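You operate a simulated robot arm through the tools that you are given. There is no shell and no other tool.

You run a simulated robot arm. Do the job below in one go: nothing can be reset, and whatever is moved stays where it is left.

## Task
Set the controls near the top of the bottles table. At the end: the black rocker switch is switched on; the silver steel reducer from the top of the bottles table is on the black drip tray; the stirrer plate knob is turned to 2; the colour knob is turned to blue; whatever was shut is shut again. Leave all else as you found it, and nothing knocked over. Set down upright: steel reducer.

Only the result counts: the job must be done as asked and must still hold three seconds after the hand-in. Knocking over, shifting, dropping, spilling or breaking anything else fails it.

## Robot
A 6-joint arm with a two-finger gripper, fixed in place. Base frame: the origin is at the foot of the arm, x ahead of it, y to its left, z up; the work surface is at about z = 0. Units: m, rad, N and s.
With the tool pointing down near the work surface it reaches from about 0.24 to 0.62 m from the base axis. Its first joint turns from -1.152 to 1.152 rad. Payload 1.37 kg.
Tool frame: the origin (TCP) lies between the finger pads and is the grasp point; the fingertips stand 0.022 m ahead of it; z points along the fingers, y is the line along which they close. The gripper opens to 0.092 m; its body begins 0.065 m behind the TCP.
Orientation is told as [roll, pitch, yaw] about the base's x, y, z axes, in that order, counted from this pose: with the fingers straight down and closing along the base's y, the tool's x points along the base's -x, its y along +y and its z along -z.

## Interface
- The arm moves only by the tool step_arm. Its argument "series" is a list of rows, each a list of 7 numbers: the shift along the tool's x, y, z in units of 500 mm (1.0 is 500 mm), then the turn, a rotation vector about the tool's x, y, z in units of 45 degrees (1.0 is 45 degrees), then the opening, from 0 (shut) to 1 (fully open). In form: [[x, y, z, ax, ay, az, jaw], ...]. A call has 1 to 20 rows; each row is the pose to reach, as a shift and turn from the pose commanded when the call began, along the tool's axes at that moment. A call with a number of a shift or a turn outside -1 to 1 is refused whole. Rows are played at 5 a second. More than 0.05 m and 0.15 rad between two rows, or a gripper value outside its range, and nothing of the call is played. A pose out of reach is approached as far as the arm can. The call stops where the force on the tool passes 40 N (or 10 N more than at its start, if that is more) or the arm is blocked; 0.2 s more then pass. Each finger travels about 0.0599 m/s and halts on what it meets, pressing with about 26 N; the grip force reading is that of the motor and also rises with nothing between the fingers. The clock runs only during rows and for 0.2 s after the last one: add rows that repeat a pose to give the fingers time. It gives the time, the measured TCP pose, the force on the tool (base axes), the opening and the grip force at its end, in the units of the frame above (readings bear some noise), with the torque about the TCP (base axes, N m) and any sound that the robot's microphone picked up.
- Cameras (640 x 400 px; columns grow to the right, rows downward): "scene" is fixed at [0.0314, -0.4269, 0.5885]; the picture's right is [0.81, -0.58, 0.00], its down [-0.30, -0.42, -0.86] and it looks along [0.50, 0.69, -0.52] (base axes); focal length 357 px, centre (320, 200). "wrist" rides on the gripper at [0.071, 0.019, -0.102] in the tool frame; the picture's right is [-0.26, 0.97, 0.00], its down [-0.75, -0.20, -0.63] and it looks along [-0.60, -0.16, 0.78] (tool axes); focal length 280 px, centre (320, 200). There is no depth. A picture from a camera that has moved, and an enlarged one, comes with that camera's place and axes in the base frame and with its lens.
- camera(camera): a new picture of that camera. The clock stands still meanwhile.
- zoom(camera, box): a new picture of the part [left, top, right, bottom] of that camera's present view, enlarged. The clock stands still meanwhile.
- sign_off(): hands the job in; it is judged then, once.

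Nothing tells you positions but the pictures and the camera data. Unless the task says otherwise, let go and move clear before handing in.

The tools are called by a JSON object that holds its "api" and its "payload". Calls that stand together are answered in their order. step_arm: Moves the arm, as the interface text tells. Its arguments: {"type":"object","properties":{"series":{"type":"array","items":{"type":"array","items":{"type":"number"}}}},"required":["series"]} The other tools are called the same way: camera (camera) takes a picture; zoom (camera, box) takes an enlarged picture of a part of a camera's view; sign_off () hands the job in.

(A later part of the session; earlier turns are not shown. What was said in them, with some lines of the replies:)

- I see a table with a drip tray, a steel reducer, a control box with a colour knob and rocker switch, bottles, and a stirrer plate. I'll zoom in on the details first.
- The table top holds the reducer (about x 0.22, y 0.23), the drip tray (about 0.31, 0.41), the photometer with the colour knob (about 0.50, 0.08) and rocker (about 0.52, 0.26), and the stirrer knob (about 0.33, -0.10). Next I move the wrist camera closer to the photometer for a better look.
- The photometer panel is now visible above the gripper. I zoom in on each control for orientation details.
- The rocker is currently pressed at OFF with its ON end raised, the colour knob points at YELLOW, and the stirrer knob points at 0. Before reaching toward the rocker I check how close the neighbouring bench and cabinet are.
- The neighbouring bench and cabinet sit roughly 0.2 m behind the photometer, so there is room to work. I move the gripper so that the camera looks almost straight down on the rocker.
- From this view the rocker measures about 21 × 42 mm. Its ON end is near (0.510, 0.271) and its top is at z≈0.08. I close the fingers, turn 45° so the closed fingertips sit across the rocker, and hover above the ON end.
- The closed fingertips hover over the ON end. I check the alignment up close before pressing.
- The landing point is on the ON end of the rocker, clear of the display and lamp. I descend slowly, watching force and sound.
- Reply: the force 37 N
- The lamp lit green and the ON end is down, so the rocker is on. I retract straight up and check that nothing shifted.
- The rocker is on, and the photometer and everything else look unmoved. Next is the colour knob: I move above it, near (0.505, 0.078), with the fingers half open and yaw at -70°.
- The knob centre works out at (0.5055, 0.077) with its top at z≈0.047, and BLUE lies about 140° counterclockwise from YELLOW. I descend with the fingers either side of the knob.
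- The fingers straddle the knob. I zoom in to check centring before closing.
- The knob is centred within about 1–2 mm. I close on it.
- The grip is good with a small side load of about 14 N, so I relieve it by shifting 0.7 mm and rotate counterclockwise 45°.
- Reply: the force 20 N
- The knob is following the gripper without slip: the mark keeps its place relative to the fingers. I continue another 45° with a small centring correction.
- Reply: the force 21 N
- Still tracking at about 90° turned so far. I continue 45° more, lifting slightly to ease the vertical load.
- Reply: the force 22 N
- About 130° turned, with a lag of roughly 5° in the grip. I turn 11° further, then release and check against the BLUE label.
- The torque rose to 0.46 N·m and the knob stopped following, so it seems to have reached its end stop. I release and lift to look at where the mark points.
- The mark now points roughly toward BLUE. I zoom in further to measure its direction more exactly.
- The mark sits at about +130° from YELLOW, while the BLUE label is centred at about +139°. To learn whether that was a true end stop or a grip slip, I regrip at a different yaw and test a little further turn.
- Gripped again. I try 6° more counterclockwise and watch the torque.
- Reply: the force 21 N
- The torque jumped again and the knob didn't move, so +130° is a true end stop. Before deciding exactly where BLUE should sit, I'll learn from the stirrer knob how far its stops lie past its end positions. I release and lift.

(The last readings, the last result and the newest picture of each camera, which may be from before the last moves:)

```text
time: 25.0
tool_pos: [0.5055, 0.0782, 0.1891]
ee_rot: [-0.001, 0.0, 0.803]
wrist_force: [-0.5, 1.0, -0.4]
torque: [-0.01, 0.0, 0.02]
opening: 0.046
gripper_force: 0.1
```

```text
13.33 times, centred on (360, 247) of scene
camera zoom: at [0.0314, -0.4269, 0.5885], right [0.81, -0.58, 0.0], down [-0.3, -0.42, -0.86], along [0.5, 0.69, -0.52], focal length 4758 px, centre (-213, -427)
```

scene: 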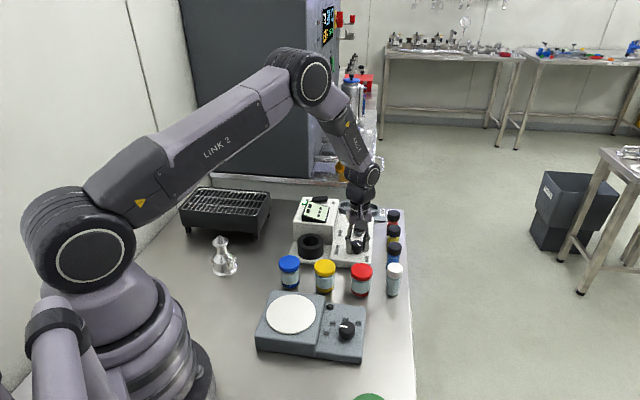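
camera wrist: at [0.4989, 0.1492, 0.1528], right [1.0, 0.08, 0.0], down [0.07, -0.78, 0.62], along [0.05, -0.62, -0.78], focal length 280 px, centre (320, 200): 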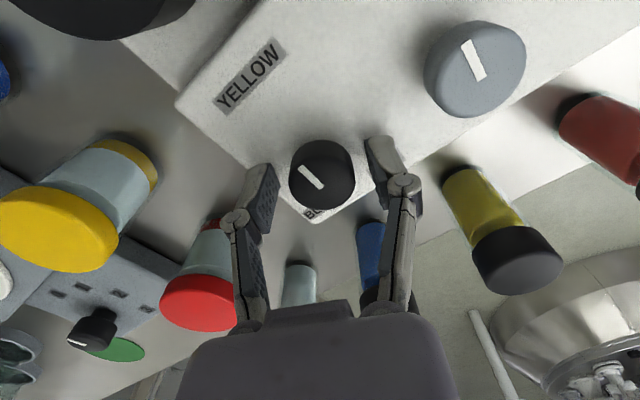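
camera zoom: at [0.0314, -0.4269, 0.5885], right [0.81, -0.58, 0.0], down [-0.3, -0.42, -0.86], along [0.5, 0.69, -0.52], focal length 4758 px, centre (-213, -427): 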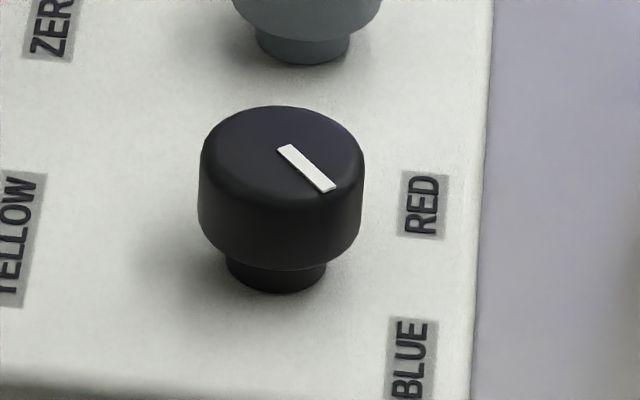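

The colour knob is unchanged from the first release, which confirms the stop. Now I move over the stirrer knob near (0.329, -0.097), turning the gripper back toward yaw 0.

{"api": "step_arm", "payload": {"series": [[0.06, 0.002, 0, 0, 0, 0.12, 0.5], [0.13, 0.004, 0, 0, 0, 0.26, 0.5], [0.2, 0.006, 0, 0, 0, 0.4, 0.5], [0.27, 0.007, 0, 0, 0, 0.55, 0.5], [0.34, 0.009, 0, 0, 0, 0.7, 0.5], [0.41, 0.011, 0, 0, 0, 0.85, 0.5], [0.46, 0.012, 0, 0, 0, 1.0, 0.5], [0.496, 0.013, 0, 0, 0, 1.0, 0.5], [0.496, 0.013, 0, 0, 0, 1.0, 0.5]]}}

{"api": "camera", "payload": {"camera": "wrist"}}

{"api": "zoom", "payload": {"camera": "wrist", "box": [240, 0, 400, 130]}}

```text
time: 27.0
tool_pos: [0.3279, -0.0974, 0.1889]
ee_rot: [0.0, -0.001, 0.015]
wrist_force: [-0.4, 0.6, 0.1]
torque: [-0.02, 0.0, 0.05]
opening: 0.0459
gripper_force: 0.0
```

```text
taken
camera wrist: at [0.2574, -0.0787, 0.2921], right [0.25, 0.97, 0.0], down [0.76, -0.19, 0.63], along [0.61, -0.15, -0.78], focal length 280 px, centre (320, 200)
```

wrist: 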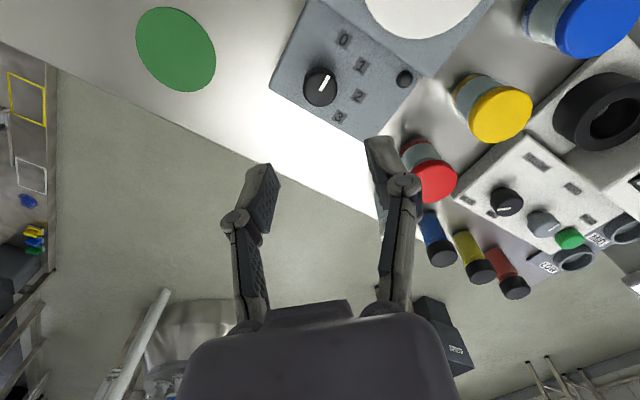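

```text
3.08 times, centred on (320, 65) of wrist
camera zoom: at [0.2574, -0.0787, 0.2921], right [0.25, 0.97, 0.0], down [0.76, -0.19, 0.63], along [0.61, -0.15, -0.78], focal length 863 px, centre (320, 615)
```

zoom: 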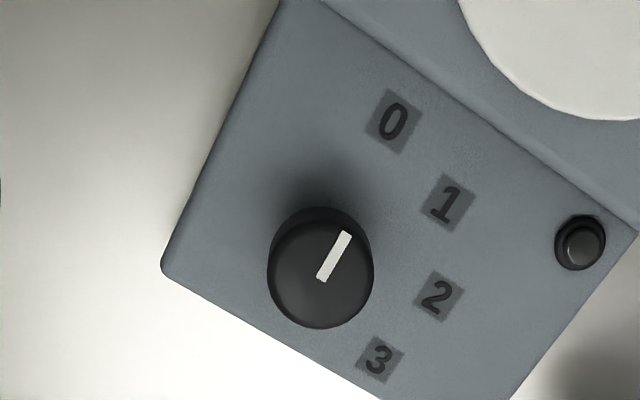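

The stirrer labels lie on a neat circle with 40° spacing, so "2" is 80° clockwise from 0. I descend onto the stirrer knob.

{"api": "step_arm", "payload": {"series": [[-0.002, -0.001, 0.05, 0, 0, 0, 0.5], [-0.005, -0.0014, 0.12, 0, 0, 0, 0.5], [-0.005, -0.0014, 0.19, 0, 0, 0, 0.5], [-0.005, -0.0014, 0.235, 0, 0, 0, 0.5], [-0.005, -0.0014, 0.26, 0, 0, 0, 0.5], [-0.005, -0.0014, 0.278, 0, 0, 0, 0.5], [-0.005, -0.0014, 0.278, 0, 0, 0, 0.5]]}}

{"api": "zoom", "payload": {"camera": "wrist", "box": [240, 110, 400, 230]}}

{"api": "zoom", "payload": {"camera": "scene", "box": [280, 280, 400, 370]}}

```text
time: 28.6
tool_pos: [0.3309, -0.0972, 0.0508]
ee_rot: [0.0, -0.002, 0.017]
wrist_force: [-0.1, -0.1, 0.3]
torque: [0.03, 0.01, -0.03]
opening: 0.0459
gripper_force: 0.0
```

```text
3.33 times, centred on (320, 170) of wrist
camera zoom: at [0.2607, -0.0786, 0.1541], right [0.25, 0.97, 0.0], down [0.76, -0.19, 0.63], along [0.61, -0.15, -0.78], focal length 935 px, centre (320, 300)
```

zoom: 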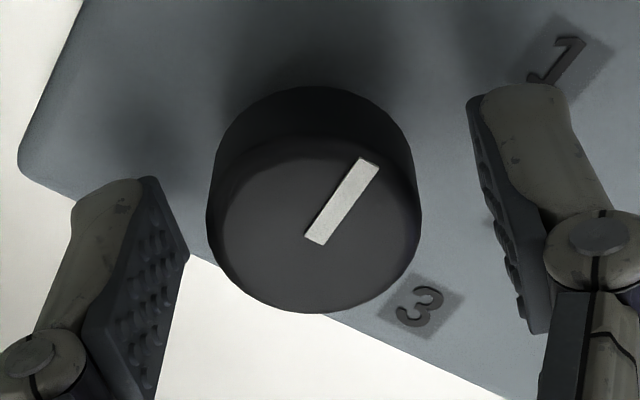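

```text
4.44 times, centred on (340, 325) of scene
camera zoom: at [0.0314, -0.4269, 0.5885], right [0.81, -0.58, 0.0], down [-0.3, -0.42, -0.86], along [0.5, 0.69, -0.52], focal length 1586 px, centre (231, -356)
```

zoom: 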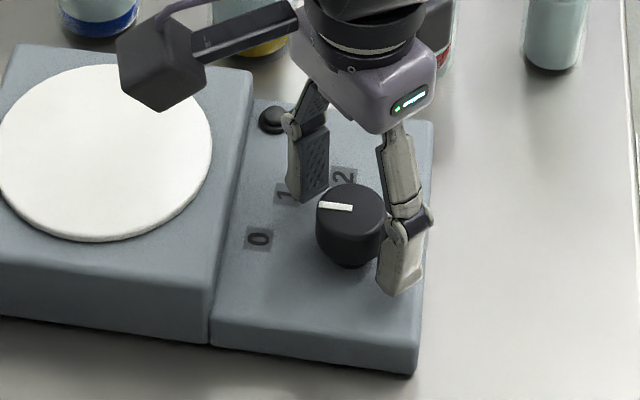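

The knob is nearly centred, needing only a 0.7 mm sideways correction. I close, then test a small counterclockwise turn past "0" to learn the stop margin.

{"api": "step_arm", "payload": {"series": [[0, -0.0015, 0, 0, 0, 0, 0.5], [0, -0.0015, 0, 0, 0, 0, 0.3], [0, -0.0015, 0, 0, 0, 0, 0.1], [0, -0.0015, 0, 0, 0, 0, 0], [0, -0.0015, 0, 0, 0, 0, 0]]}}

{"api": "zoom", "payload": {"camera": "wrist", "box": [240, 110, 400, 230]}}

```text
time: 29.8
tool_pos: [0.3311, -0.0977, 0.0506]
ee_rot: [0.0, 0.002, 0.016]
wrist_force: [0.5, 1.5, -1.1]
torque: [0.03, -0.03, -0.04]
opening: 0.0289
gripper_force: 27.9
```

```text
3.33 times, centred on (320, 170) of wrist
camera zoom: at [0.2604, -0.0793, 0.1542], right [0.25, 0.97, 0.0], down [0.76, -0.19, 0.63], along [0.61, -0.15, -0.78], focal length 935 px, centre (320, 300)
```

zoom: 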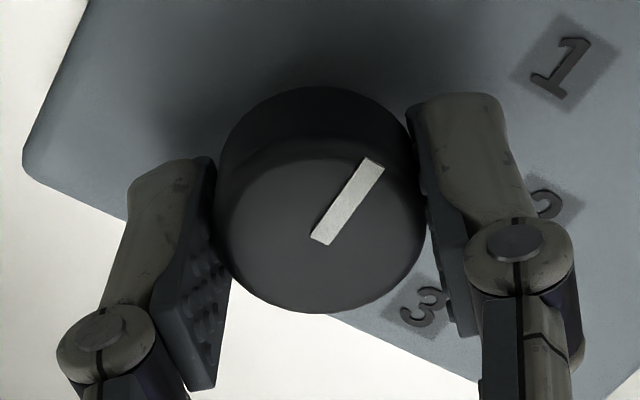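

Well centred: the load is under 2 N. Now the small counterclockwise test of 5°.

{"api": "step_arm", "payload": {"series": [[0, 0, 0, 0, 0, -0.055, 0], [0, 0, 0, 0, 0, -0.111, 0], [0, 0, 0, 0, 0, -0.111, 0]]}}

{"api": "zoom", "payload": {"camera": "wrist", "box": [240, 110, 400, 230]}}

```text
time: 30.6
tool_pos: [0.3312, -0.0973, 0.0525]
ee_rot: [0.0, -0.001, 0.107]
wrist_force: [3.1, 12.7, 6.5]
torque: [0.24, -0.08, -0.45]
opening: 0.0291
gripper_force: 28.3
```

```text
3.33 times, centred on (320, 170) of wrist
camera zoom: at [0.2592, -0.0856, 0.1541], right [0.16, 0.99, 0.0], down [0.77, -0.12, 0.63], along [0.62, -0.1, -0.78], focal length 935 px, centre (320, 300)
```

zoom: 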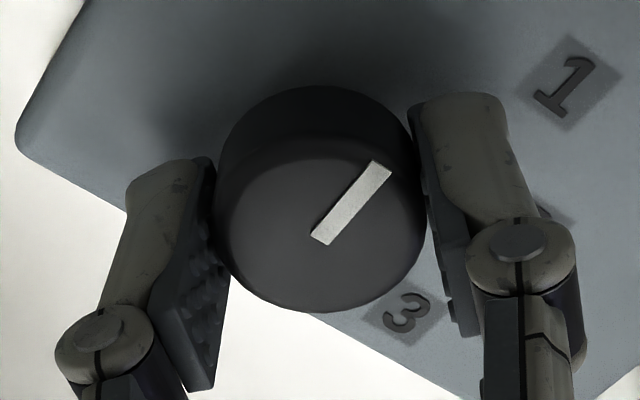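

The torque rose at once with no movement, so the stop coincides exactly with the end position "0". By the same rule the colour knob's BLUE is its end stop, which is where I left it. Now I turn the stirrer knob clockwise toward 2, with the first 45° to start.

{"api": "step_arm", "payload": {"series": [[0, 0, 0, 0, 0, 0.1, 0], [0, 0, 0, 0, 0, 0.25, 0], [0, 0, 0, 0, 0, 0.4, 0], [0, 0, 0, 0, 0, 0.55, 0], [0, 0, 0, 0, 0, 0.7, 0], [0, 0, 0, 0, 0, 0.85, 0], [0, 0, 0, 0, 0, 1.0, 0], [0, 0, 0, 0, 0, 1.0, 0]]}}

{"api": "zoom", "payload": {"camera": "wrist", "box": [240, 110, 400, 230]}}

```text
time: 32.4
tool_pos: [0.3302, -0.0975, 0.0511]
ee_rot: [0.0, 0.002, -0.683]
wrist_force: [-2.1, 29.7, 8.3]
torque: [0.5, -0.14, 0.0]
opening: 0.0289
gripper_force: 28.4
```

```text
3.33 times, centred on (320, 170) of wrist
camera zoom: at [0.2885, -0.0379, 0.1538], right [0.81, 0.58, 0.0], down [0.46, -0.63, 0.62], along [0.36, -0.51, -0.78], focal length 935 px, centre (320, 300)
```

zoom: 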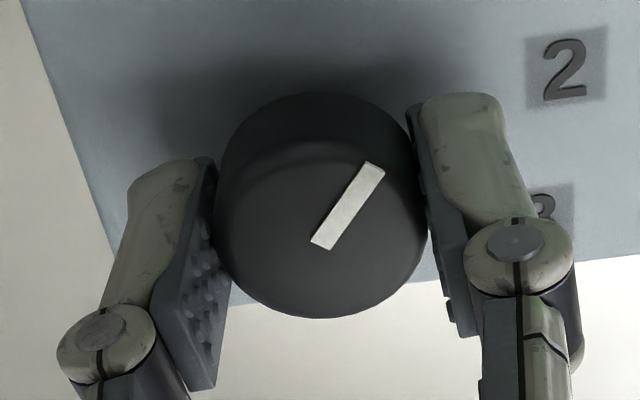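

The mark is now near "1" at about 39° turned. I centre the grip, since the side load is about 30 N, and turn 42° more.

{"api": "step_arm", "payload": {"series": [[0.0015, 0.0019, 0, 0, 0, 0.05, 0], [0.0015, 0.0019, 0, 0, 0, 0.2, 0], [0.0015, 0.0019, 0, 0, 0, 0.35, 0], [0.0015, 0.0019, 0, 0, 0, 0.5, 0], [0.0015, 0.0019, 0, 0, 0, 0.65, 0], [0.0015, 0.0019, 0, 0, 0, 0.8, 0], [0.0015, 0.0019, 0, 0, 0, 0.933, 0], [0.0015, 0.0019, 0, 0, 0, 0.933, 0]]}}

{"api": "zoom", "payload": {"camera": "wrist", "box": [240, 110, 400, 230]}}

```text
time: 34.2
tool_pos: [0.3318, -0.0963, 0.0512]
ee_rot: [0.0, 0.0, -1.416]
wrist_force: [-15.3, -27.4, -10.5]
torque: [-0.54, 0.23, -0.02]
opening: 0.029
gripper_force: 28.2
```

```text
3.33 times, centred on (320, 170) of wrist
camera zoom: at [0.3392, -0.0238, 0.1542], right [0.99, -0.11, 0.0], down [-0.09, -0.78, 0.62], along [-0.07, -0.62, -0.78], focal length 935 px, centre (320, 300)
```

zoom: 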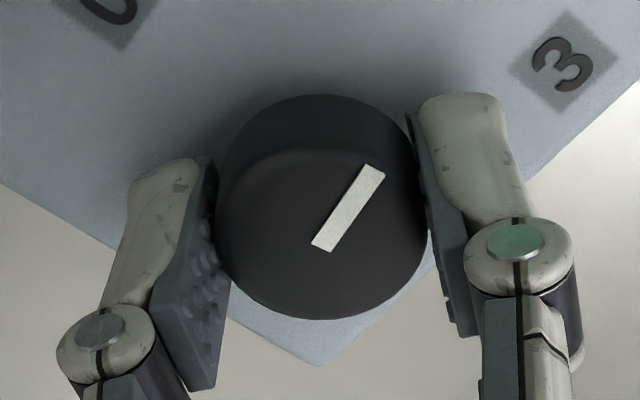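

The mark now points to "2" at about 54°, matching the label bearing. I ease the side load, release, lift and inspect.

{"api": "step_arm", "payload": {"series": [[-0.001, -0.0008, 0, 0, 0, 0, 0], [-0.002, -0.0015, 0, 0, 0, 0, 0], [-0.002, -0.0015, 0, 0, 0, 0, 0.25], [-0.002, -0.0015, 0, 0, 0, 0, 0.5], [-0.002, -0.0015, 0, 0, 0, 0, 0.5], [-0.002, -0.0015, -0.05, 0, 0, 0, 0.5], [-0.002, -0.0015, -0.12, 0, 0, 0, 0.5], [-0.002, -0.0015, -0.2, 0, 0, 0, 0.5], [-0.002, -0.0015, -0.28, 0, 0, 0, 0.5], [-0.002, -0.0015, -0.28, 0, 0, 0, 0.5]]}}

{"api": "camera", "payload": {"camera": "wrist"}}

{"api": "zoom", "payload": {"camera": "wrist", "box": [240, 0, 400, 130]}}

{"api": "zoom", "payload": {"camera": "scene", "box": [240, 270, 400, 370]}}

```text
time: 36.4
tool_pos: [0.3329, -0.0974, 0.193]
ee_rot: [-0.001, 0.0, -1.413]
wrist_force: [-0.6, 0.7, 0.7]
torque: [0.01, -0.02, -0.03]
opening: 0.0461
gripper_force: 0.0
```

```text
taken
camera wrist: at [0.3404, -0.0244, 0.2949], right [0.99, -0.11, 0.0], down [-0.08, -0.78, 0.62], along [-0.07, -0.62, -0.78], focal length 280 px, centre (320, 200)
```

wrist: 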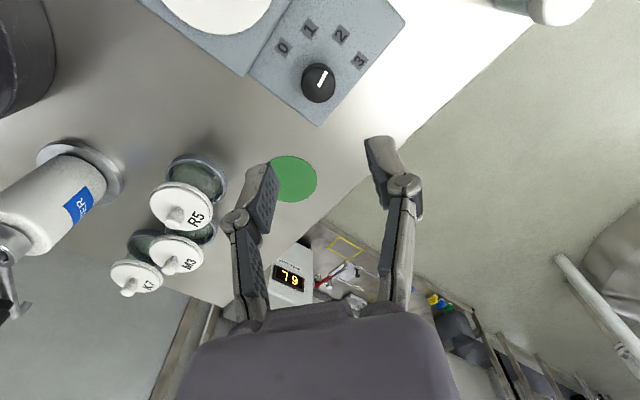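

```text
3.08 times, centred on (320, 65) of wrist
camera zoom: at [0.3404, -0.0244, 0.2949], right [0.99, -0.11, 0.0], down [-0.08, -0.78, 0.62], along [-0.07, -0.62, -0.78], focal length 863 px, centre (320, 615)
```

zoom: 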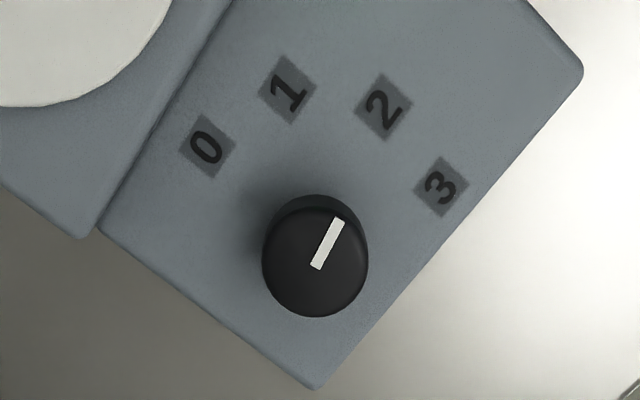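

```text
4.00 times, centred on (320, 320) of scene
camera zoom: at [0.0314, -0.4269, 0.5885], right [0.81, -0.58, 0.0], down [-0.3, -0.42, -0.86], along [0.5, 0.69, -0.52], focal length 1428 px, centre (320, -280)
```

zoom: 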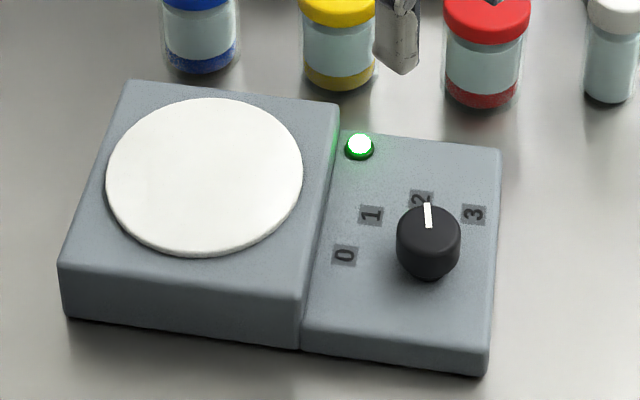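

The stirrer's lamp lit and the mark points at 2. I zoom closer to measure it exactly.

{"api": "zoom", "payload": {"camera": "wrist", "box": [296, 55, 344, 110]}}

{"api": "zoom", "payload": {"camera": "scene", "box": [330, 310, 370, 345]}}

{"api": "camera", "payload": {"camera": "scene"}}

```text
7.27 times, centred on (320, 82) of wrist
camera zoom: at [0.3404, -0.0244, 0.2949], right [0.99, -0.11, 0.0], down [-0.08, -0.78, 0.62], along [-0.07, -0.62, -0.78], focal length 2039 px, centre (320, 1054)
```

zoom: 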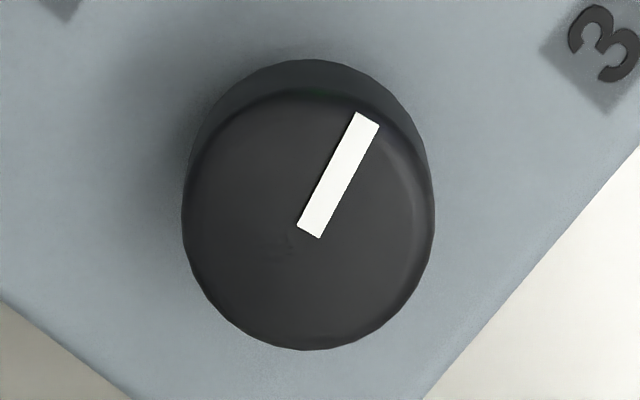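

```text
11.43 times, centred on (350, 328) of scene
camera zoom: at [0.0314, -0.4269, 0.5885], right [0.81, -0.58, 0.0], down [-0.3, -0.42, -0.86], along [0.5, 0.69, -0.52], focal length 4078 px, centre (-23, -1257)
```

zoom: 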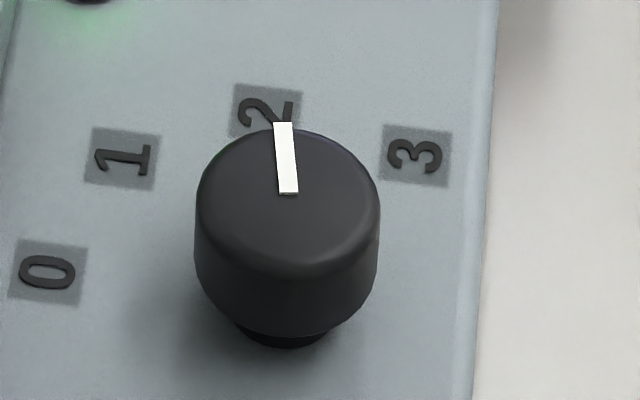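

```text
taken
```

scene: 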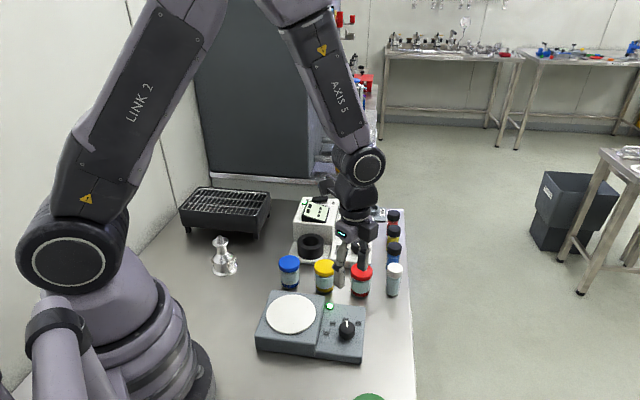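

The mark reads 55°, exactly on "2". The two knobs and the rocker are done, so next is the reducer. I move toward it at about (0.22, 0.23) in two legs, turning the gripper back to yaw 0.

{"api": "step_arm", "payload": {"series": [[0.057, -0.01, -0.01, 0, 0, -0.166, 0.5], [0.114, -0.02, -0.02, 0, 0, -0.333, 0.6], [0.17, -0.03, -0.027, 0, 0, -0.5, 0.8], [0.227, -0.04, -0.027, 0, 0, -0.667, 1], [0.284, -0.05, -0.027, 0, 0, -0.833, 1], [0.3406, -0.0604, -0.027, 0, 0, -1.0, 1], [0.3406, -0.0604, -0.027, 0, 0, -1.0, 1]]}}

```text
time: 38.0
tool_pos: [0.2736, 0.0638, 0.205]
ee_rot: [0.0, -0.002, -0.625]
wrist_force: [0.2, -0.9, -0.9]
torque: [0.0, -0.01, -0.03]
opening: 0.0918
gripper_force: 0.1
```

Halfway there with nothing touched. I continue to hover above the reducer with yaw 0.

{"api": "step_arm", "payload": {"series": [[0.047, 0.034, -0.005, 0, 0, -0.133, 1], [0.094, 0.069, -0.01, 0, 0, -0.266, 1], [0.141, 0.103, -0.015, 0, 0, -0.4, 1], [0.188, 0.138, -0.02, 0, 0, -0.533, 1], [0.235, 0.172, -0.025, 0, 0, -0.666, 1], [0.2814, 0.2068, -0.03, 0, 0, -0.796, 1], [0.2814, 0.2068, -0.03, 0, 0, -0.796, 1]]}}

{"api": "camera", "payload": {"camera": "wrist"}}

{"api": "zoom", "payload": {"camera": "wrist", "box": [220, 0, 420, 160]}}

{"api": "zoom", "payload": {"camera": "scene", "box": [190, 220, 260, 290]}}

```text
time: 39.6
tool_pos: [0.2202, 0.2307, 0.2201]
ee_rot: [0.001, 0.0, 0.0]
wrist_force: [-0.3, 0.5, 0.1]
torque: [0.0, 0.0, -0.03]
opening: 0.0917
gripper_force: 0.0
```

```text
taken
camera wrist: at [0.15, 0.2507, 0.3223], right [0.26, 0.96, 0.0], down [0.75, -0.21, 0.63], along [0.6, -0.16, -0.78], focal length 280 px, centre (320, 200)
```

wrist: 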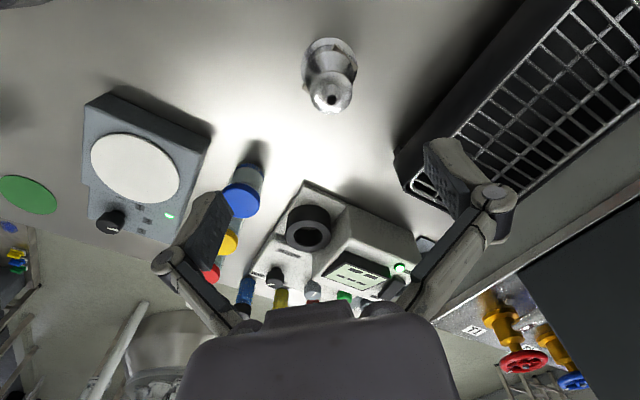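

```text
2.50 times, centred on (320, 80) of wrist
camera zoom: at [0.15, 0.2507, 0.3223], right [0.26, 0.96, 0.0], down [0.75, -0.21, 0.63], along [0.6, -0.16, -0.78], focal length 701 px, centre (320, 500)
```

zoom: 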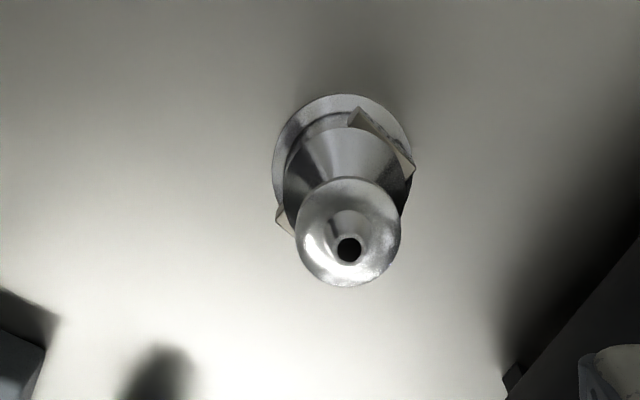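

```text
5.71 times, centred on (225, 255) of scene
camera zoom: at [0.0314, -0.4269, 0.5885], right [0.81, -0.58, 0.0], down [-0.3, -0.42, -0.86], along [0.5, 0.69, -0.52], focal length 2039 px, centre (863, -114)
```

zoom: 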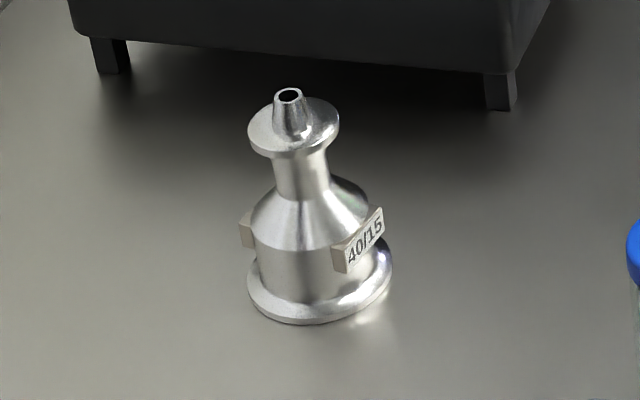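

The reducer stands at about (0.226, 0.239), some 96 mm tall, with label tabs along roughly 127°/-53°. I plan to grip its cylindrical body across the tab-free sides, with the closing axis at about 37°. I align above it first.

{"api": "step_arm", "payload": {"series": [[-0.002, 0.003, 0.02, 0, 0, 0.166, 1], [-0.004, 0.006, 0.04, 0, 0, 0.333, 1], [-0.006, 0.009, 0.06, 0, 0, 0.5, 1], [-0.008, 0.012, 0.08, 0, 0, 0.667, 1], [-0.01, 0.015, 0.1, 0, 0, 0.833, 1], [-0.012, 0.018, 0.12, 0, 0, 1.0, 1], [-0.012, 0.018, 0.12, 0, 0, 1.0, 1]]}}

{"api": "step_arm", "payload": {"series": [[0, 0, 0, 0, 0, 0.1, 1], [0, 0, 0, 0, 0, 0.178, 1], [0, 0, 0, 0, 0, 0.178, 1]]}}

{"api": "camera", "payload": {"camera": "wrist"}}

{"api": "zoom", "payload": {"camera": "wrist", "box": [220, 40, 420, 200]}}

{"api": "zoom", "payload": {"camera": "scene", "box": [180, 190, 280, 290]}}

```text
time: 41.2
tool_pos: [0.229, 0.2394, 0.1603]
ee_rot: [0.001, 0.0, -0.791]
wrist_force: [0.0, 0.2, -0.1]
torque: [-0.01, 0.0, -0.03]
opening: 0.0919
gripper_force: 0.1
```

```text
time: 42.0
tool_pos: [0.2281, 0.2403, 0.1607]
ee_rot: [0.001, -0.003, -0.928]
wrist_force: [-0.6, 0.8, 0.3]
torque: [-0.01, -0.04, 0.0]
opening: 0.0921
gripper_force: 0.0
```

```text
taken
camera wrist: at [0.2006, 0.3091, 0.2629], right [0.93, 0.37, 0.0], down [0.29, -0.73, 0.63], along [0.23, -0.58, -0.78], focal length 280 px, centre (320, 200)
```

wrist: 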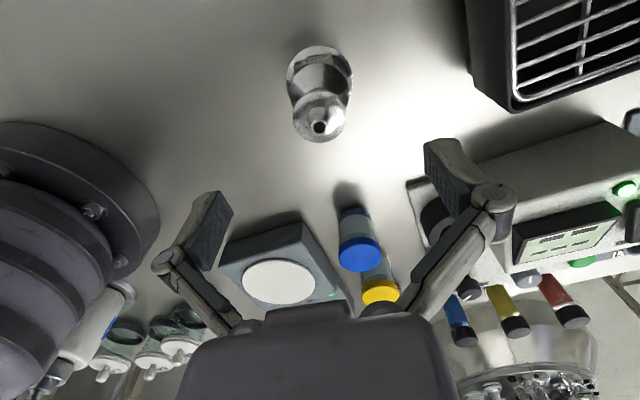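

```text
2.50 times, centred on (320, 120) of wrist
camera zoom: at [0.2006, 0.3091, 0.2629], right [0.93, 0.37, 0.0], down [0.29, -0.73, 0.63], along [0.23, -0.58, -0.78], focal length 701 px, centre (320, 400)
```

zoom: 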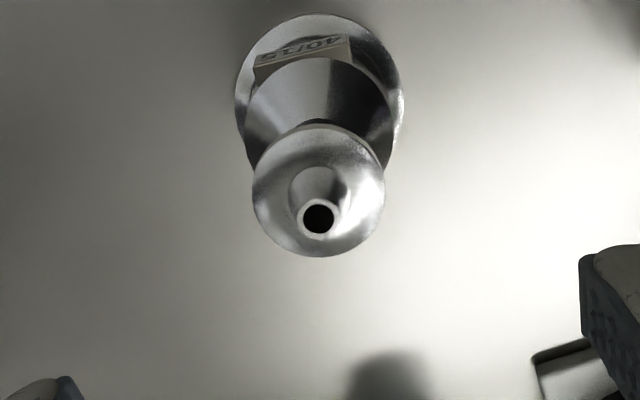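

```text
4.00 times, centred on (230, 240) of scene
camera zoom: at [0.0314, -0.4269, 0.5885], right [0.81, -0.58, 0.0], down [-0.3, -0.42, -0.86], along [0.5, 0.69, -0.52], focal length 1428 px, centre (680, 40)
```

zoom: 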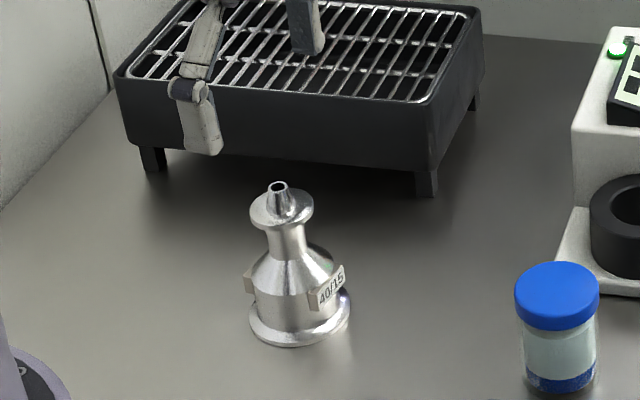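

The fingers are centred on the reducer with the tabs parallel to the closing axis, so nothing sticks out under the pads. I descend to grip the body at TCP z≈0.038.

{"api": "step_arm", "payload": {"series": [[0, 0, 0.06, 0, 0, 0, 1], [0, 0, 0.12, 0, 0, 0, 1], [0, 0, 0.17, 0, 0, 0, 1], [0, 0, 0.21, 0, 0, 0, 1], [0, 0, 0.235, 0, 0, 0, 1], [0, 0, 0.245, 0, 0, 0, 1], [0, 0, 0.245, 0, 0, 0, 1]]}}

{"api": "camera", "payload": {"camera": "wrist"}}

{"api": "zoom", "payload": {"camera": "scene", "box": [180, 200, 280, 300]}}

```text
time: 43.6
tool_pos: [0.2275, 0.2412, 0.0373]
ee_rot: [0.0, -0.001, -0.929]
wrist_force: [0.5, -0.1, -0.7]
torque: [0.01, -0.03, -0.03]
opening: 0.092
gripper_force: 0.0
```

```text
taken
camera wrist: at [0.201, 0.3096, 0.1394], right [0.93, 0.37, 0.0], down [0.29, -0.73, 0.62], along [0.23, -0.58, -0.78], focal length 280 px, centre (320, 200)
```

wrist: 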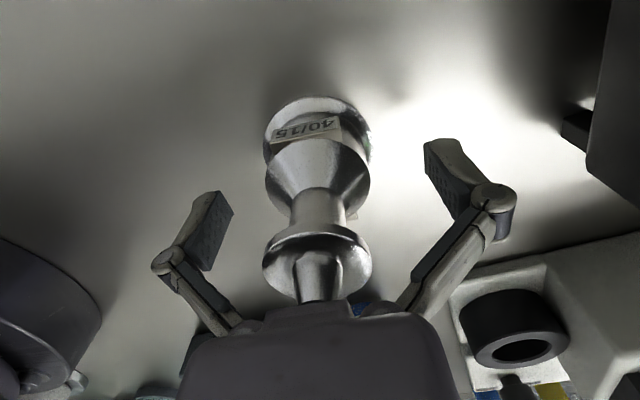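

```text
4.00 times, centred on (230, 250) of scene
camera zoom: at [0.0314, -0.4269, 0.5885], right [0.81, -0.58, 0.0], down [-0.3, -0.42, -0.86], along [0.5, 0.69, -0.52], focal length 1428 px, centre (680, 0)
```

zoom: 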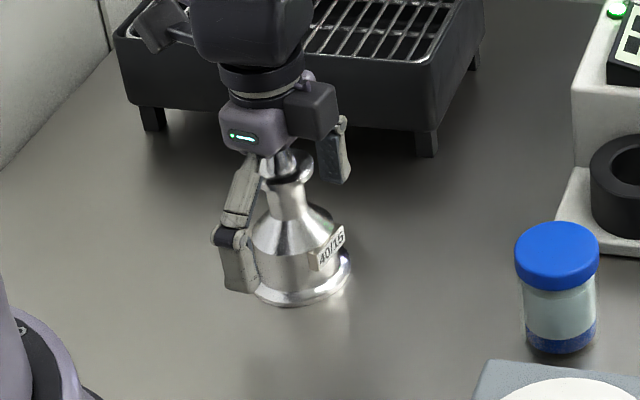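

There is no contact and the body is centred between the pads. I close the gripper.

{"api": "step_arm", "payload": {"series": [[0, 0, 0, 0, 0, 0, 0.8], [0, 0, 0, 0, 0, 0, 0.65], [0, 0, 0, 0, 0, 0, 0.55], [0, 0, 0, 0, 0, 0, 0.4], [0, 0, 0, 0, 0, 0, 0.2], [0, 0, 0, 0, 0, 0, 0], [0, 0, 0, 0, 0, 0, 0]]}}

{"api": "camera", "payload": {"camera": "wrist"}}

{"api": "zoom", "payload": {"camera": "scene", "box": [180, 200, 280, 300]}}

```text
time: 45.2
tool_pos: [0.2269, 0.2401, 0.0367]
ee_rot: [0.001, 0.0, -0.929]
wrist_force: [-3.0, -3.7, 8.9]
torque: [-0.06, 0.08, 0.03]
opening: 0.0502
gripper_force: 25.4
```

```text
taken
camera wrist: at [0.2008, 0.3094, 0.1396], right [0.93, 0.37, 0.0], down [0.29, -0.73, 0.63], along [0.23, -0.58, -0.78], focal length 280 px, centre (320, 200)
```

wrist: 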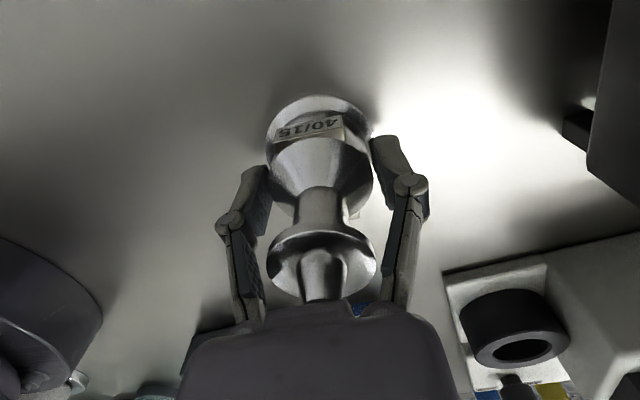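

```text
4.00 times, centred on (230, 250) of scene
camera zoom: at [0.0313, -0.427, 0.5885], right [0.81, -0.58, 0.0], down [-0.3, -0.42, -0.86], along [0.5, 0.69, -0.52], focal length 1428 px, centre (680, 0)
```

zoom: 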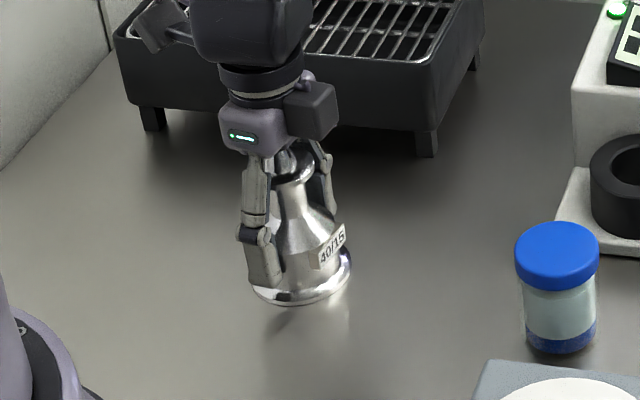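

The grip holds at a 50 mm opening. I lift gently, first 30 mm to check the hold.

{"api": "step_arm", "payload": {"series": [[0, 0, -0.01, 0, 0, 0, 0], [0, 0, -0.03, 0, 0, 0, 0], [0, 0, -0.06, 0, 0, 0, 0], [0, 0, -0.06, 0, 0, 0, 0]]}}

{"api": "camera", "payload": {"camera": "wrist"}}

{"api": "zoom", "payload": {"camera": "scene", "box": [180, 190, 280, 290]}}

```text
time: 46.2
tool_pos: [0.2263, 0.2414, 0.0686]
ee_rot: [0.002, -0.001, -0.929]
wrist_force: [0.2, 0.1, -3.6]
torque: [-0.01, -0.01, 0.02]
opening: 0.0501
gripper_force: 25.5
```

```text
taken
camera wrist: at [0.2005, 0.3094, 0.1705], right [0.93, 0.37, 0.0], down [0.29, -0.73, 0.62], along [0.23, -0.58, -0.78], focal length 280 px, centre (320, 200)
```

wrist: 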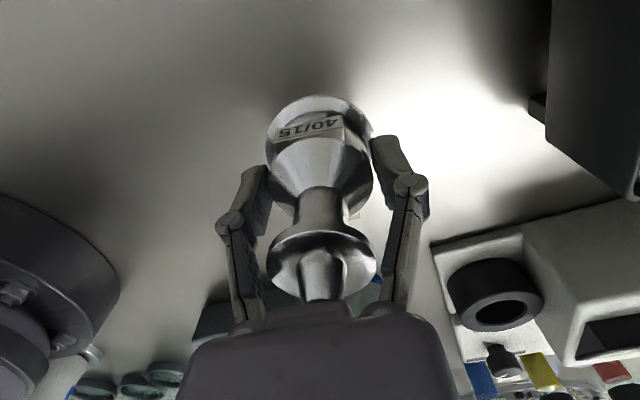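

```text
4.00 times, centred on (230, 240) of scene
camera zoom: at [0.0314, -0.4269, 0.5885], right [0.81, -0.58, 0.0], down [-0.3, -0.42, -0.86], along [0.5, 0.69, -0.52], focal length 1428 px, centre (680, 40)
```

zoom: 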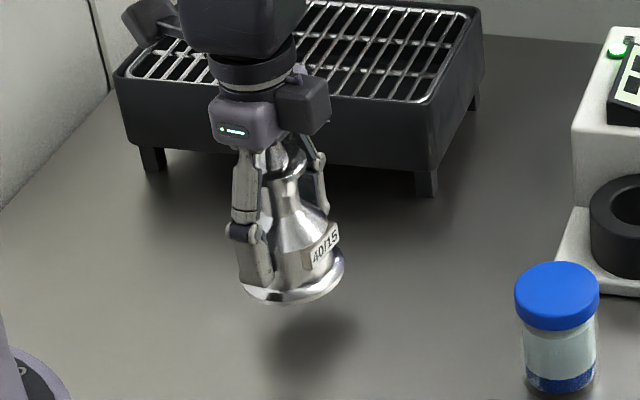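

The reducer hangs upright with a weight of about 4 N. I lift it well above the tray height.

{"api": "step_arm", "payload": {"series": [[0, 0, -0.05, 0, 0, 0, 0], [0, 0, -0.1, 0, 0, 0, 0], [0, 0, -0.15, 0, 0, 0, 0], [0, 0, -0.2, 0, 0, 0, 0], [0, 0, -0.24, 0, 0, 0, 0], [0, 0, -0.24, 0, 0, 0, 0]]}}

{"api": "step_arm", "payload": {"series": [[0.024, 0.047, 0, 0, 0, 0, 0], [0.048, 0.094, 0, 0, 0, 0, 0], [0.072, 0.141, 0, 0, 0, 0, 0], [0.096, 0.188, 0, 0, 0, 0, 0], [0.12, 0.235, 0, 0, 0, 0, 0], [0.144, 0.282, 0, 0, 0, 0, 0], [0.1674, 0.3292, 0, 0, 0, 0, 0], [0.1674, 0.3292, 0, 0, 0, 0, 0]]}}

{"api": "camera", "payload": {"camera": "wrist"}}

{"api": "camera", "payload": {"camera": "scene"}}

{"api": "zoom", "payload": {"camera": "scene", "box": [160, 120, 290, 250]}}

```text
time: 47.6
tool_pos: [0.2255, 0.242, 0.186]
ee_rot: [0.0, 0.0, -0.928]
wrist_force: [-0.2, 0.2, -3.0]
torque: [0.01, -0.02, 0.02]
opening: 0.0502
gripper_force: 25.7
```

```text
time: 49.4
tool_pos: [0.3073, 0.4069, 0.1883]
ee_rot: [-0.001, 0.0, -0.93]
wrist_force: [-0.8, -0.1, -2.4]
torque: [0.01, 0.05, 0.03]
opening: 0.0502
gripper_force: 26.1
```

```text
taken
camera wrist: at [0.2804, 0.4744, 0.2898], right [0.93, 0.37, 0.0], down [0.29, -0.73, 0.63], along [0.23, -0.58, -0.78], focal length 280 px, centre (320, 200)
```

wrist: 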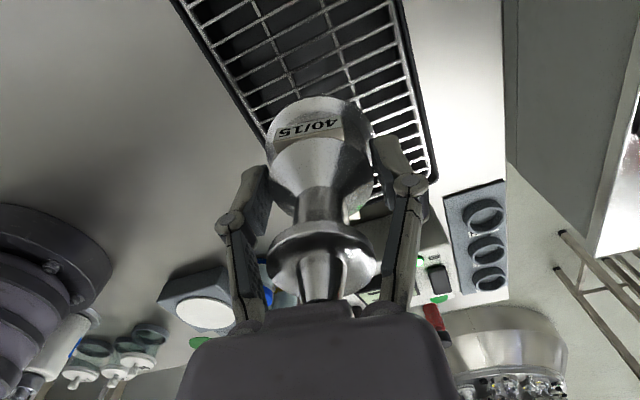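

```text
taken
```

scene: 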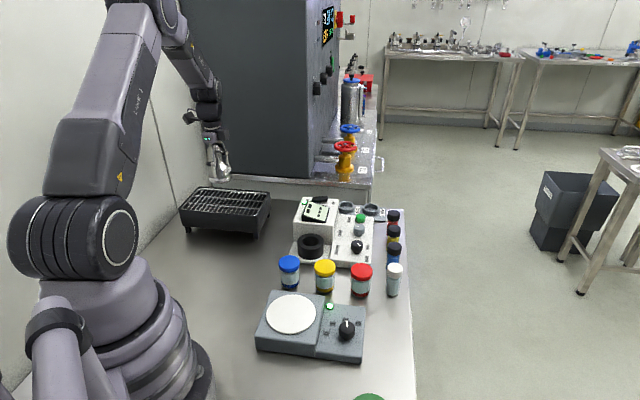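

```text
3.08 times, centred on (225, 185) of scene
camera zoom: at [0.0314, -0.4269, 0.5885], right [0.81, -0.58, 0.0], down [-0.3, -0.42, -0.86], along [0.5, 0.69, -0.52], focal length 1098 px, centre (612, 246)
```

zoom: 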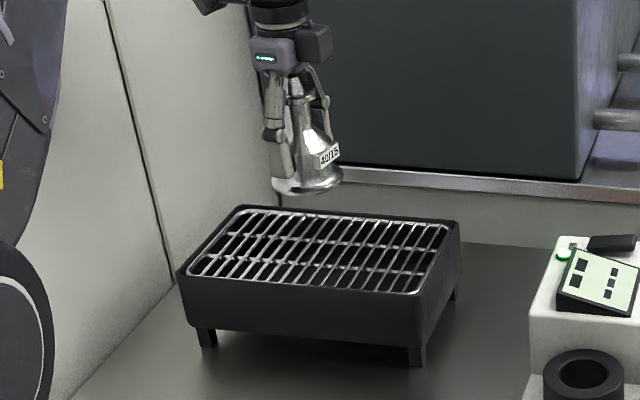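

The reducer is over the tray centre. I lower it to just above the grille.

{"api": "step_arm", "payload": {"series": [[0, 0, 0.04, 0, 0, 0, 0], [0, 0, 0.08, 0, 0, 0, 0], [0, 0, 0.11, 0, 0, 0, 0], [0, 0, 0.124, 0, 0, 0, 0], [0, 0, 0.124, 0, 0, 0, 0]]}}

{"api": "zoom", "payload": {"camera": "scene", "box": [175, 150, 285, 240]}}

{"api": "camera", "payload": {"camera": "wrist"}}

```text
time: 50.6
tool_pos: [0.3086, 0.4068, 0.1262]
ee_rot: [0.001, 0.002, -0.928]
wrist_force: [-0.3, -1.2, -3.0]
torque: [0.02, -0.01, 0.03]
opening: 0.0505
gripper_force: 26.3
```

```text
4.44 times, centred on (230, 195) of scene
camera zoom: at [0.0314, -0.4269, 0.5885], right [0.81, -0.58, 0.0], down [-0.3, -0.42, -0.86], along [0.5, 0.69, -0.52], focal length 1586 px, centre (720, 222)
```

zoom: 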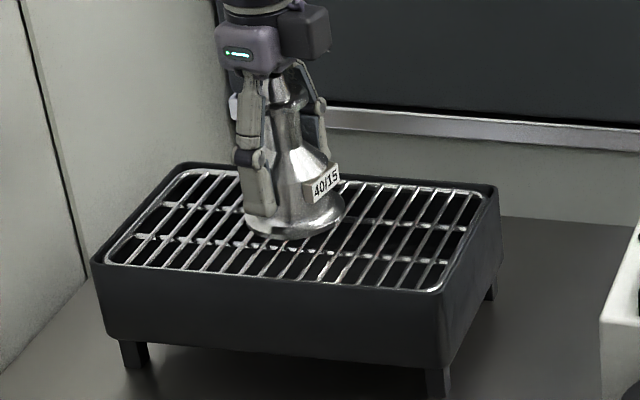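

```text
taken
camera wrist: at [0.2811, 0.475, 0.2281], right [0.93, 0.37, 0.0], down [0.29, -0.73, 0.63], along [0.23, -0.58, -0.78], focal length 280 px, centre (320, 200)
```

wrist: 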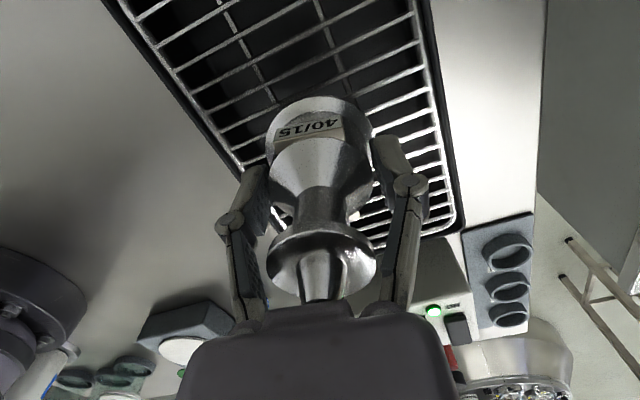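

It is about 10–15 mm above the grille. I lower it in small steps, watching the force.

{"api": "step_arm", "payload": {"series": [[0, 0, 0.006, 0, 0, 0, 0], [0, 0, 0.012, 0, 0, 0, 0], [0, 0, 0.018, 0, 0, 0, 0], [0, 0, 0.018, 0, 0, 0, 0]]}}

```text
time: 51.6
tool_pos: [0.3087, 0.4051, 0.1166]
ee_rot: [-0.001, -0.001, -0.928]
wrist_force: [0.4, 0.4, -2.5]
torque: [0.0, 0.0, -0.02]
opening: 0.0505
gripper_force: 25.8
```

{"api": "step_arm", "payload": {"series": [[0, 0, 0.003, 0, 0, 0, 0], [0, 0, 0.006, 0, 0, 0, 0], [0, 0, 0.006, 0, 0, 0, 0]]}}

{"api": "zoom", "payload": {"camera": "scene", "box": [200, 170, 260, 220]}}

```text
time: 52.4
tool_pos: [0.3088, 0.4057, 0.1148]
ee_rot: [0.003, -0.001, -0.925]
wrist_force: [-4.7, -5.4, 19.3]
torque: [-0.16, 0.17, 0.06]
opening: 0.0506
gripper_force: 26.0
```

```text
8.00 times, centred on (230, 195) of scene
camera zoom: at [0.0313, -0.427, 0.5884], right [0.81, -0.58, 0.0], down [-0.3, -0.42, -0.86], along [0.5, 0.7, -0.52], focal length 2855 px, centre (1040, 240)
```

zoom: 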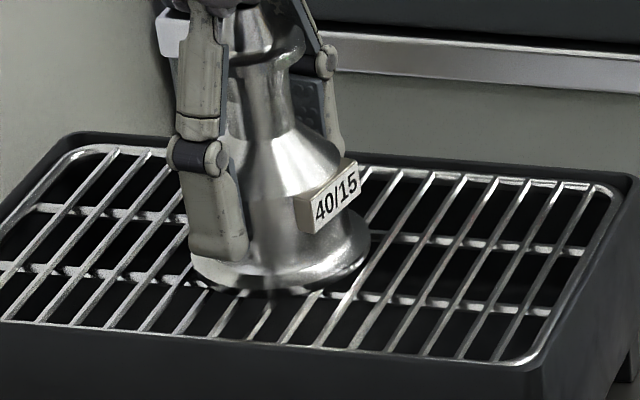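

The reducer is resting on the grille. I ease off about 0.8 mm and open the fingers.

{"api": "step_arm", "payload": {"series": [[0, 0, -0.0016, 0, 0, 0, 0], [0, 0, -0.0016, 0, 0, 0, 0], [0, 0, -0.0016, 0, 0, 0, 0.6], [0, 0, -0.0016, 0, 0, 0, 0.7], [0, 0, -0.0016, 0, 0, 0, 0.85], [0, 0, -0.0016, 0, 0, 0, 1], [0, 0, -0.0016, 0, 0, 0, 1], [0, 0, -0.0016, 0, 0, 0, 1]]}}

{"api": "camera", "payload": {"camera": "wrist"}}

{"api": "zoom", "payload": {"camera": "scene", "box": [190, 160, 270, 220]}}

```text
time: 54.2
tool_pos: [0.3088, 0.4048, 0.1143]
ee_rot: [0.0, -0.002, -0.929]
wrist_force: [-0.1, 0.0, 0.9]
torque: [-0.04, -0.02, 0.01]
opening: 0.0921
gripper_force: 0.0
```

```text
taken
camera wrist: at [0.2816, 0.4745, 0.2163], right [0.93, 0.37, 0.0], down [0.29, -0.73, 0.62], along [0.23, -0.58, -0.78], focal length 280 px, centre (320, 200)
```

wrist: 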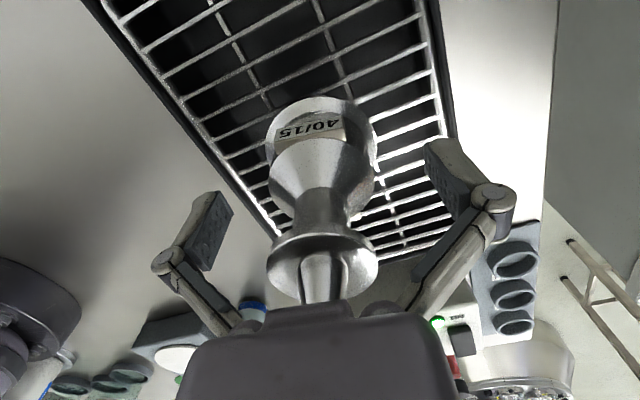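

```text
6.67 times, centred on (230, 190) of scene
camera zoom: at [0.0314, -0.4269, 0.5885], right [0.81, -0.58, 0.0], down [-0.3, -0.42, -0.86], along [0.5, 0.69, -0.52], focal length 2379 px, centre (920, 267)
```

zoom: 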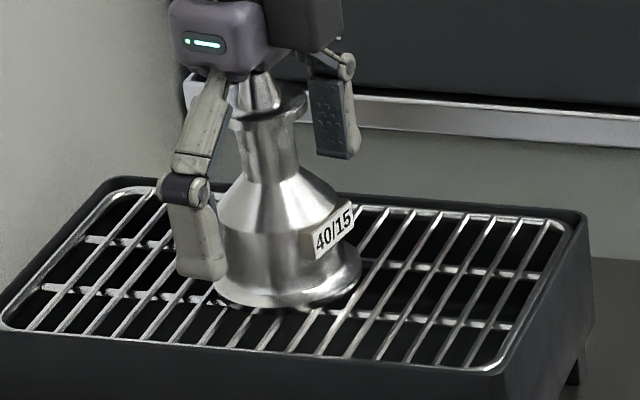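

The reducer stands upright on the grille. I lift straight up, clear of it.

{"api": "step_arm", "payload": {"series": [[0, 0, -0.02, 0, 0, 0, 1], [0, 0, -0.06, 0, 0, 0, 1], [0, 0, -0.12, 0, 0, 0, 1], [0, 0, -0.18, 0, 0, 0, 1], [0, 0, -0.25, 0, 0, 0, 1], [0, 0, -0.25, 0, 0, 0, 1]]}}

{"api": "camera", "payload": {"camera": "scene"}}

{"api": "camera", "payload": {"camera": "wrist"}}

{"api": "zoom", "payload": {"camera": "scene", "box": [170, 150, 290, 250]}}

{"api": "zoom", "payload": {"camera": "scene", "box": [270, 180, 430, 280]}}

```text
time: 55.6
tool_pos: [0.3102, 0.4055, 0.242]
ee_rot: [0.0, 0.001, -0.928]
wrist_force: [-0.3, -0.1, 0.6]
torque: [-0.03, 0.02, 0.0]
opening: 0.0921
gripper_force: 0.1
```

```text
taken
```

scene: 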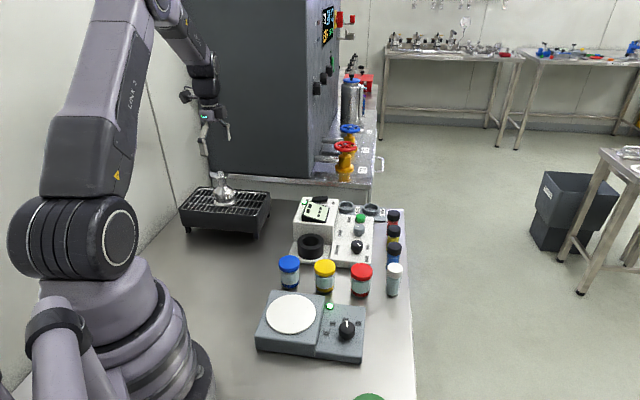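

```text
taken
camera wrist: at [0.2825, 0.4745, 0.3437], right [0.93, 0.37, 0.0], down [0.29, -0.73, 0.63], along [0.23, -0.58, -0.78], focal length 280 px, centre (320, 200)
```

wrist: 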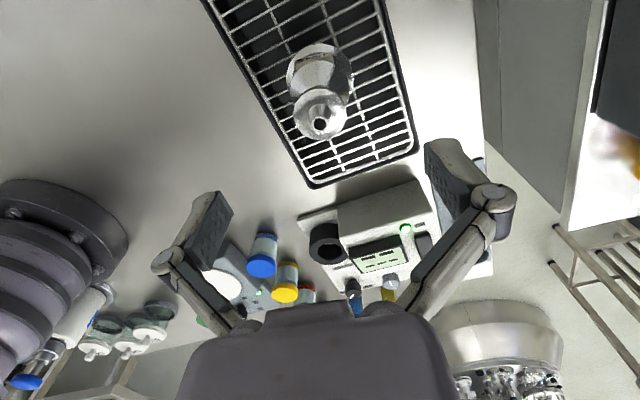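

```text
4.00 times, centred on (230, 200) of scene
camera zoom: at [0.0314, -0.427, 0.5885], right [0.81, -0.58, 0.0], down [-0.3, -0.42, -0.86], along [0.5, 0.69, -0.52], focal length 1428 px, centre (680, 200)
```

zoom: 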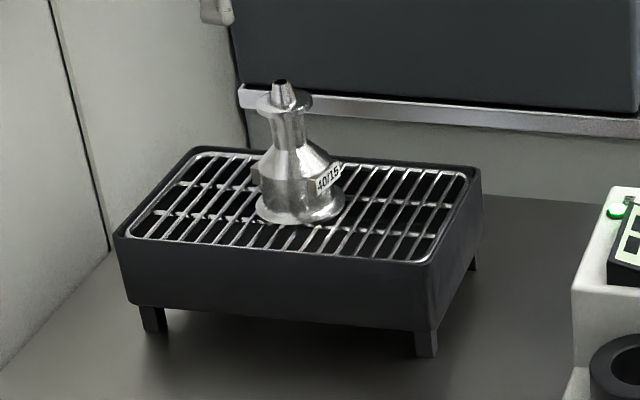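

```text
4.00 times, centred on (350, 230) of scene
camera zoom: at [0.0314, -0.427, 0.5885], right [0.81, -0.58, 0.0], down [-0.3, -0.42, -0.86], along [0.5, 0.69, -0.52], focal length 1428 px, centre (200, 80)
```

zoom: 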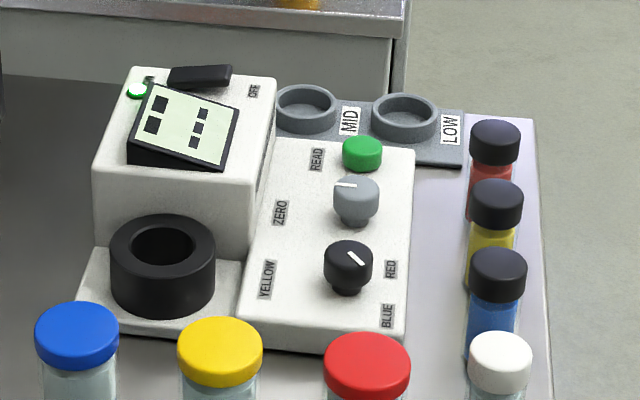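

All four goals look met. The rocker's green lamp is lit, the stirrer mark is on 2 with its lamp lit, and the colour knob is at its BLUE end stop. The reducer stands upright on the drip tray. Nothing else has moved, nothing was opened, and the gripper is clear above, so I hand the job in.

{"api": "sign_off", "payload": {}}

```text
The job is handed in.
```

I handed the job in with all four controls and objects set as asked. The colour knob's BLUE position is the one setting I had to infer.

- **Rocker switch:** it is switched on, and its green lamp is lit.
- **Steel reducer:** it stands upright on the grille of the black drip tray.
- **Stirrer plate knob:** its mark measures about 55°, which lines up with "2", and the plate's lamp came on.
- **Colour knob:** I turned it from YELLOW to its end stop on the BLUE side, about 130°. The BLUE label sits roughly 9° further round than the knob can turn. On the stirrer knob the stop falls exactly on the end position, so I took the end stop to be BLUE.

Nothing was knocked over or opened. In the last pictures everything else looks to be where it started, and the gripper is clear above the tray.
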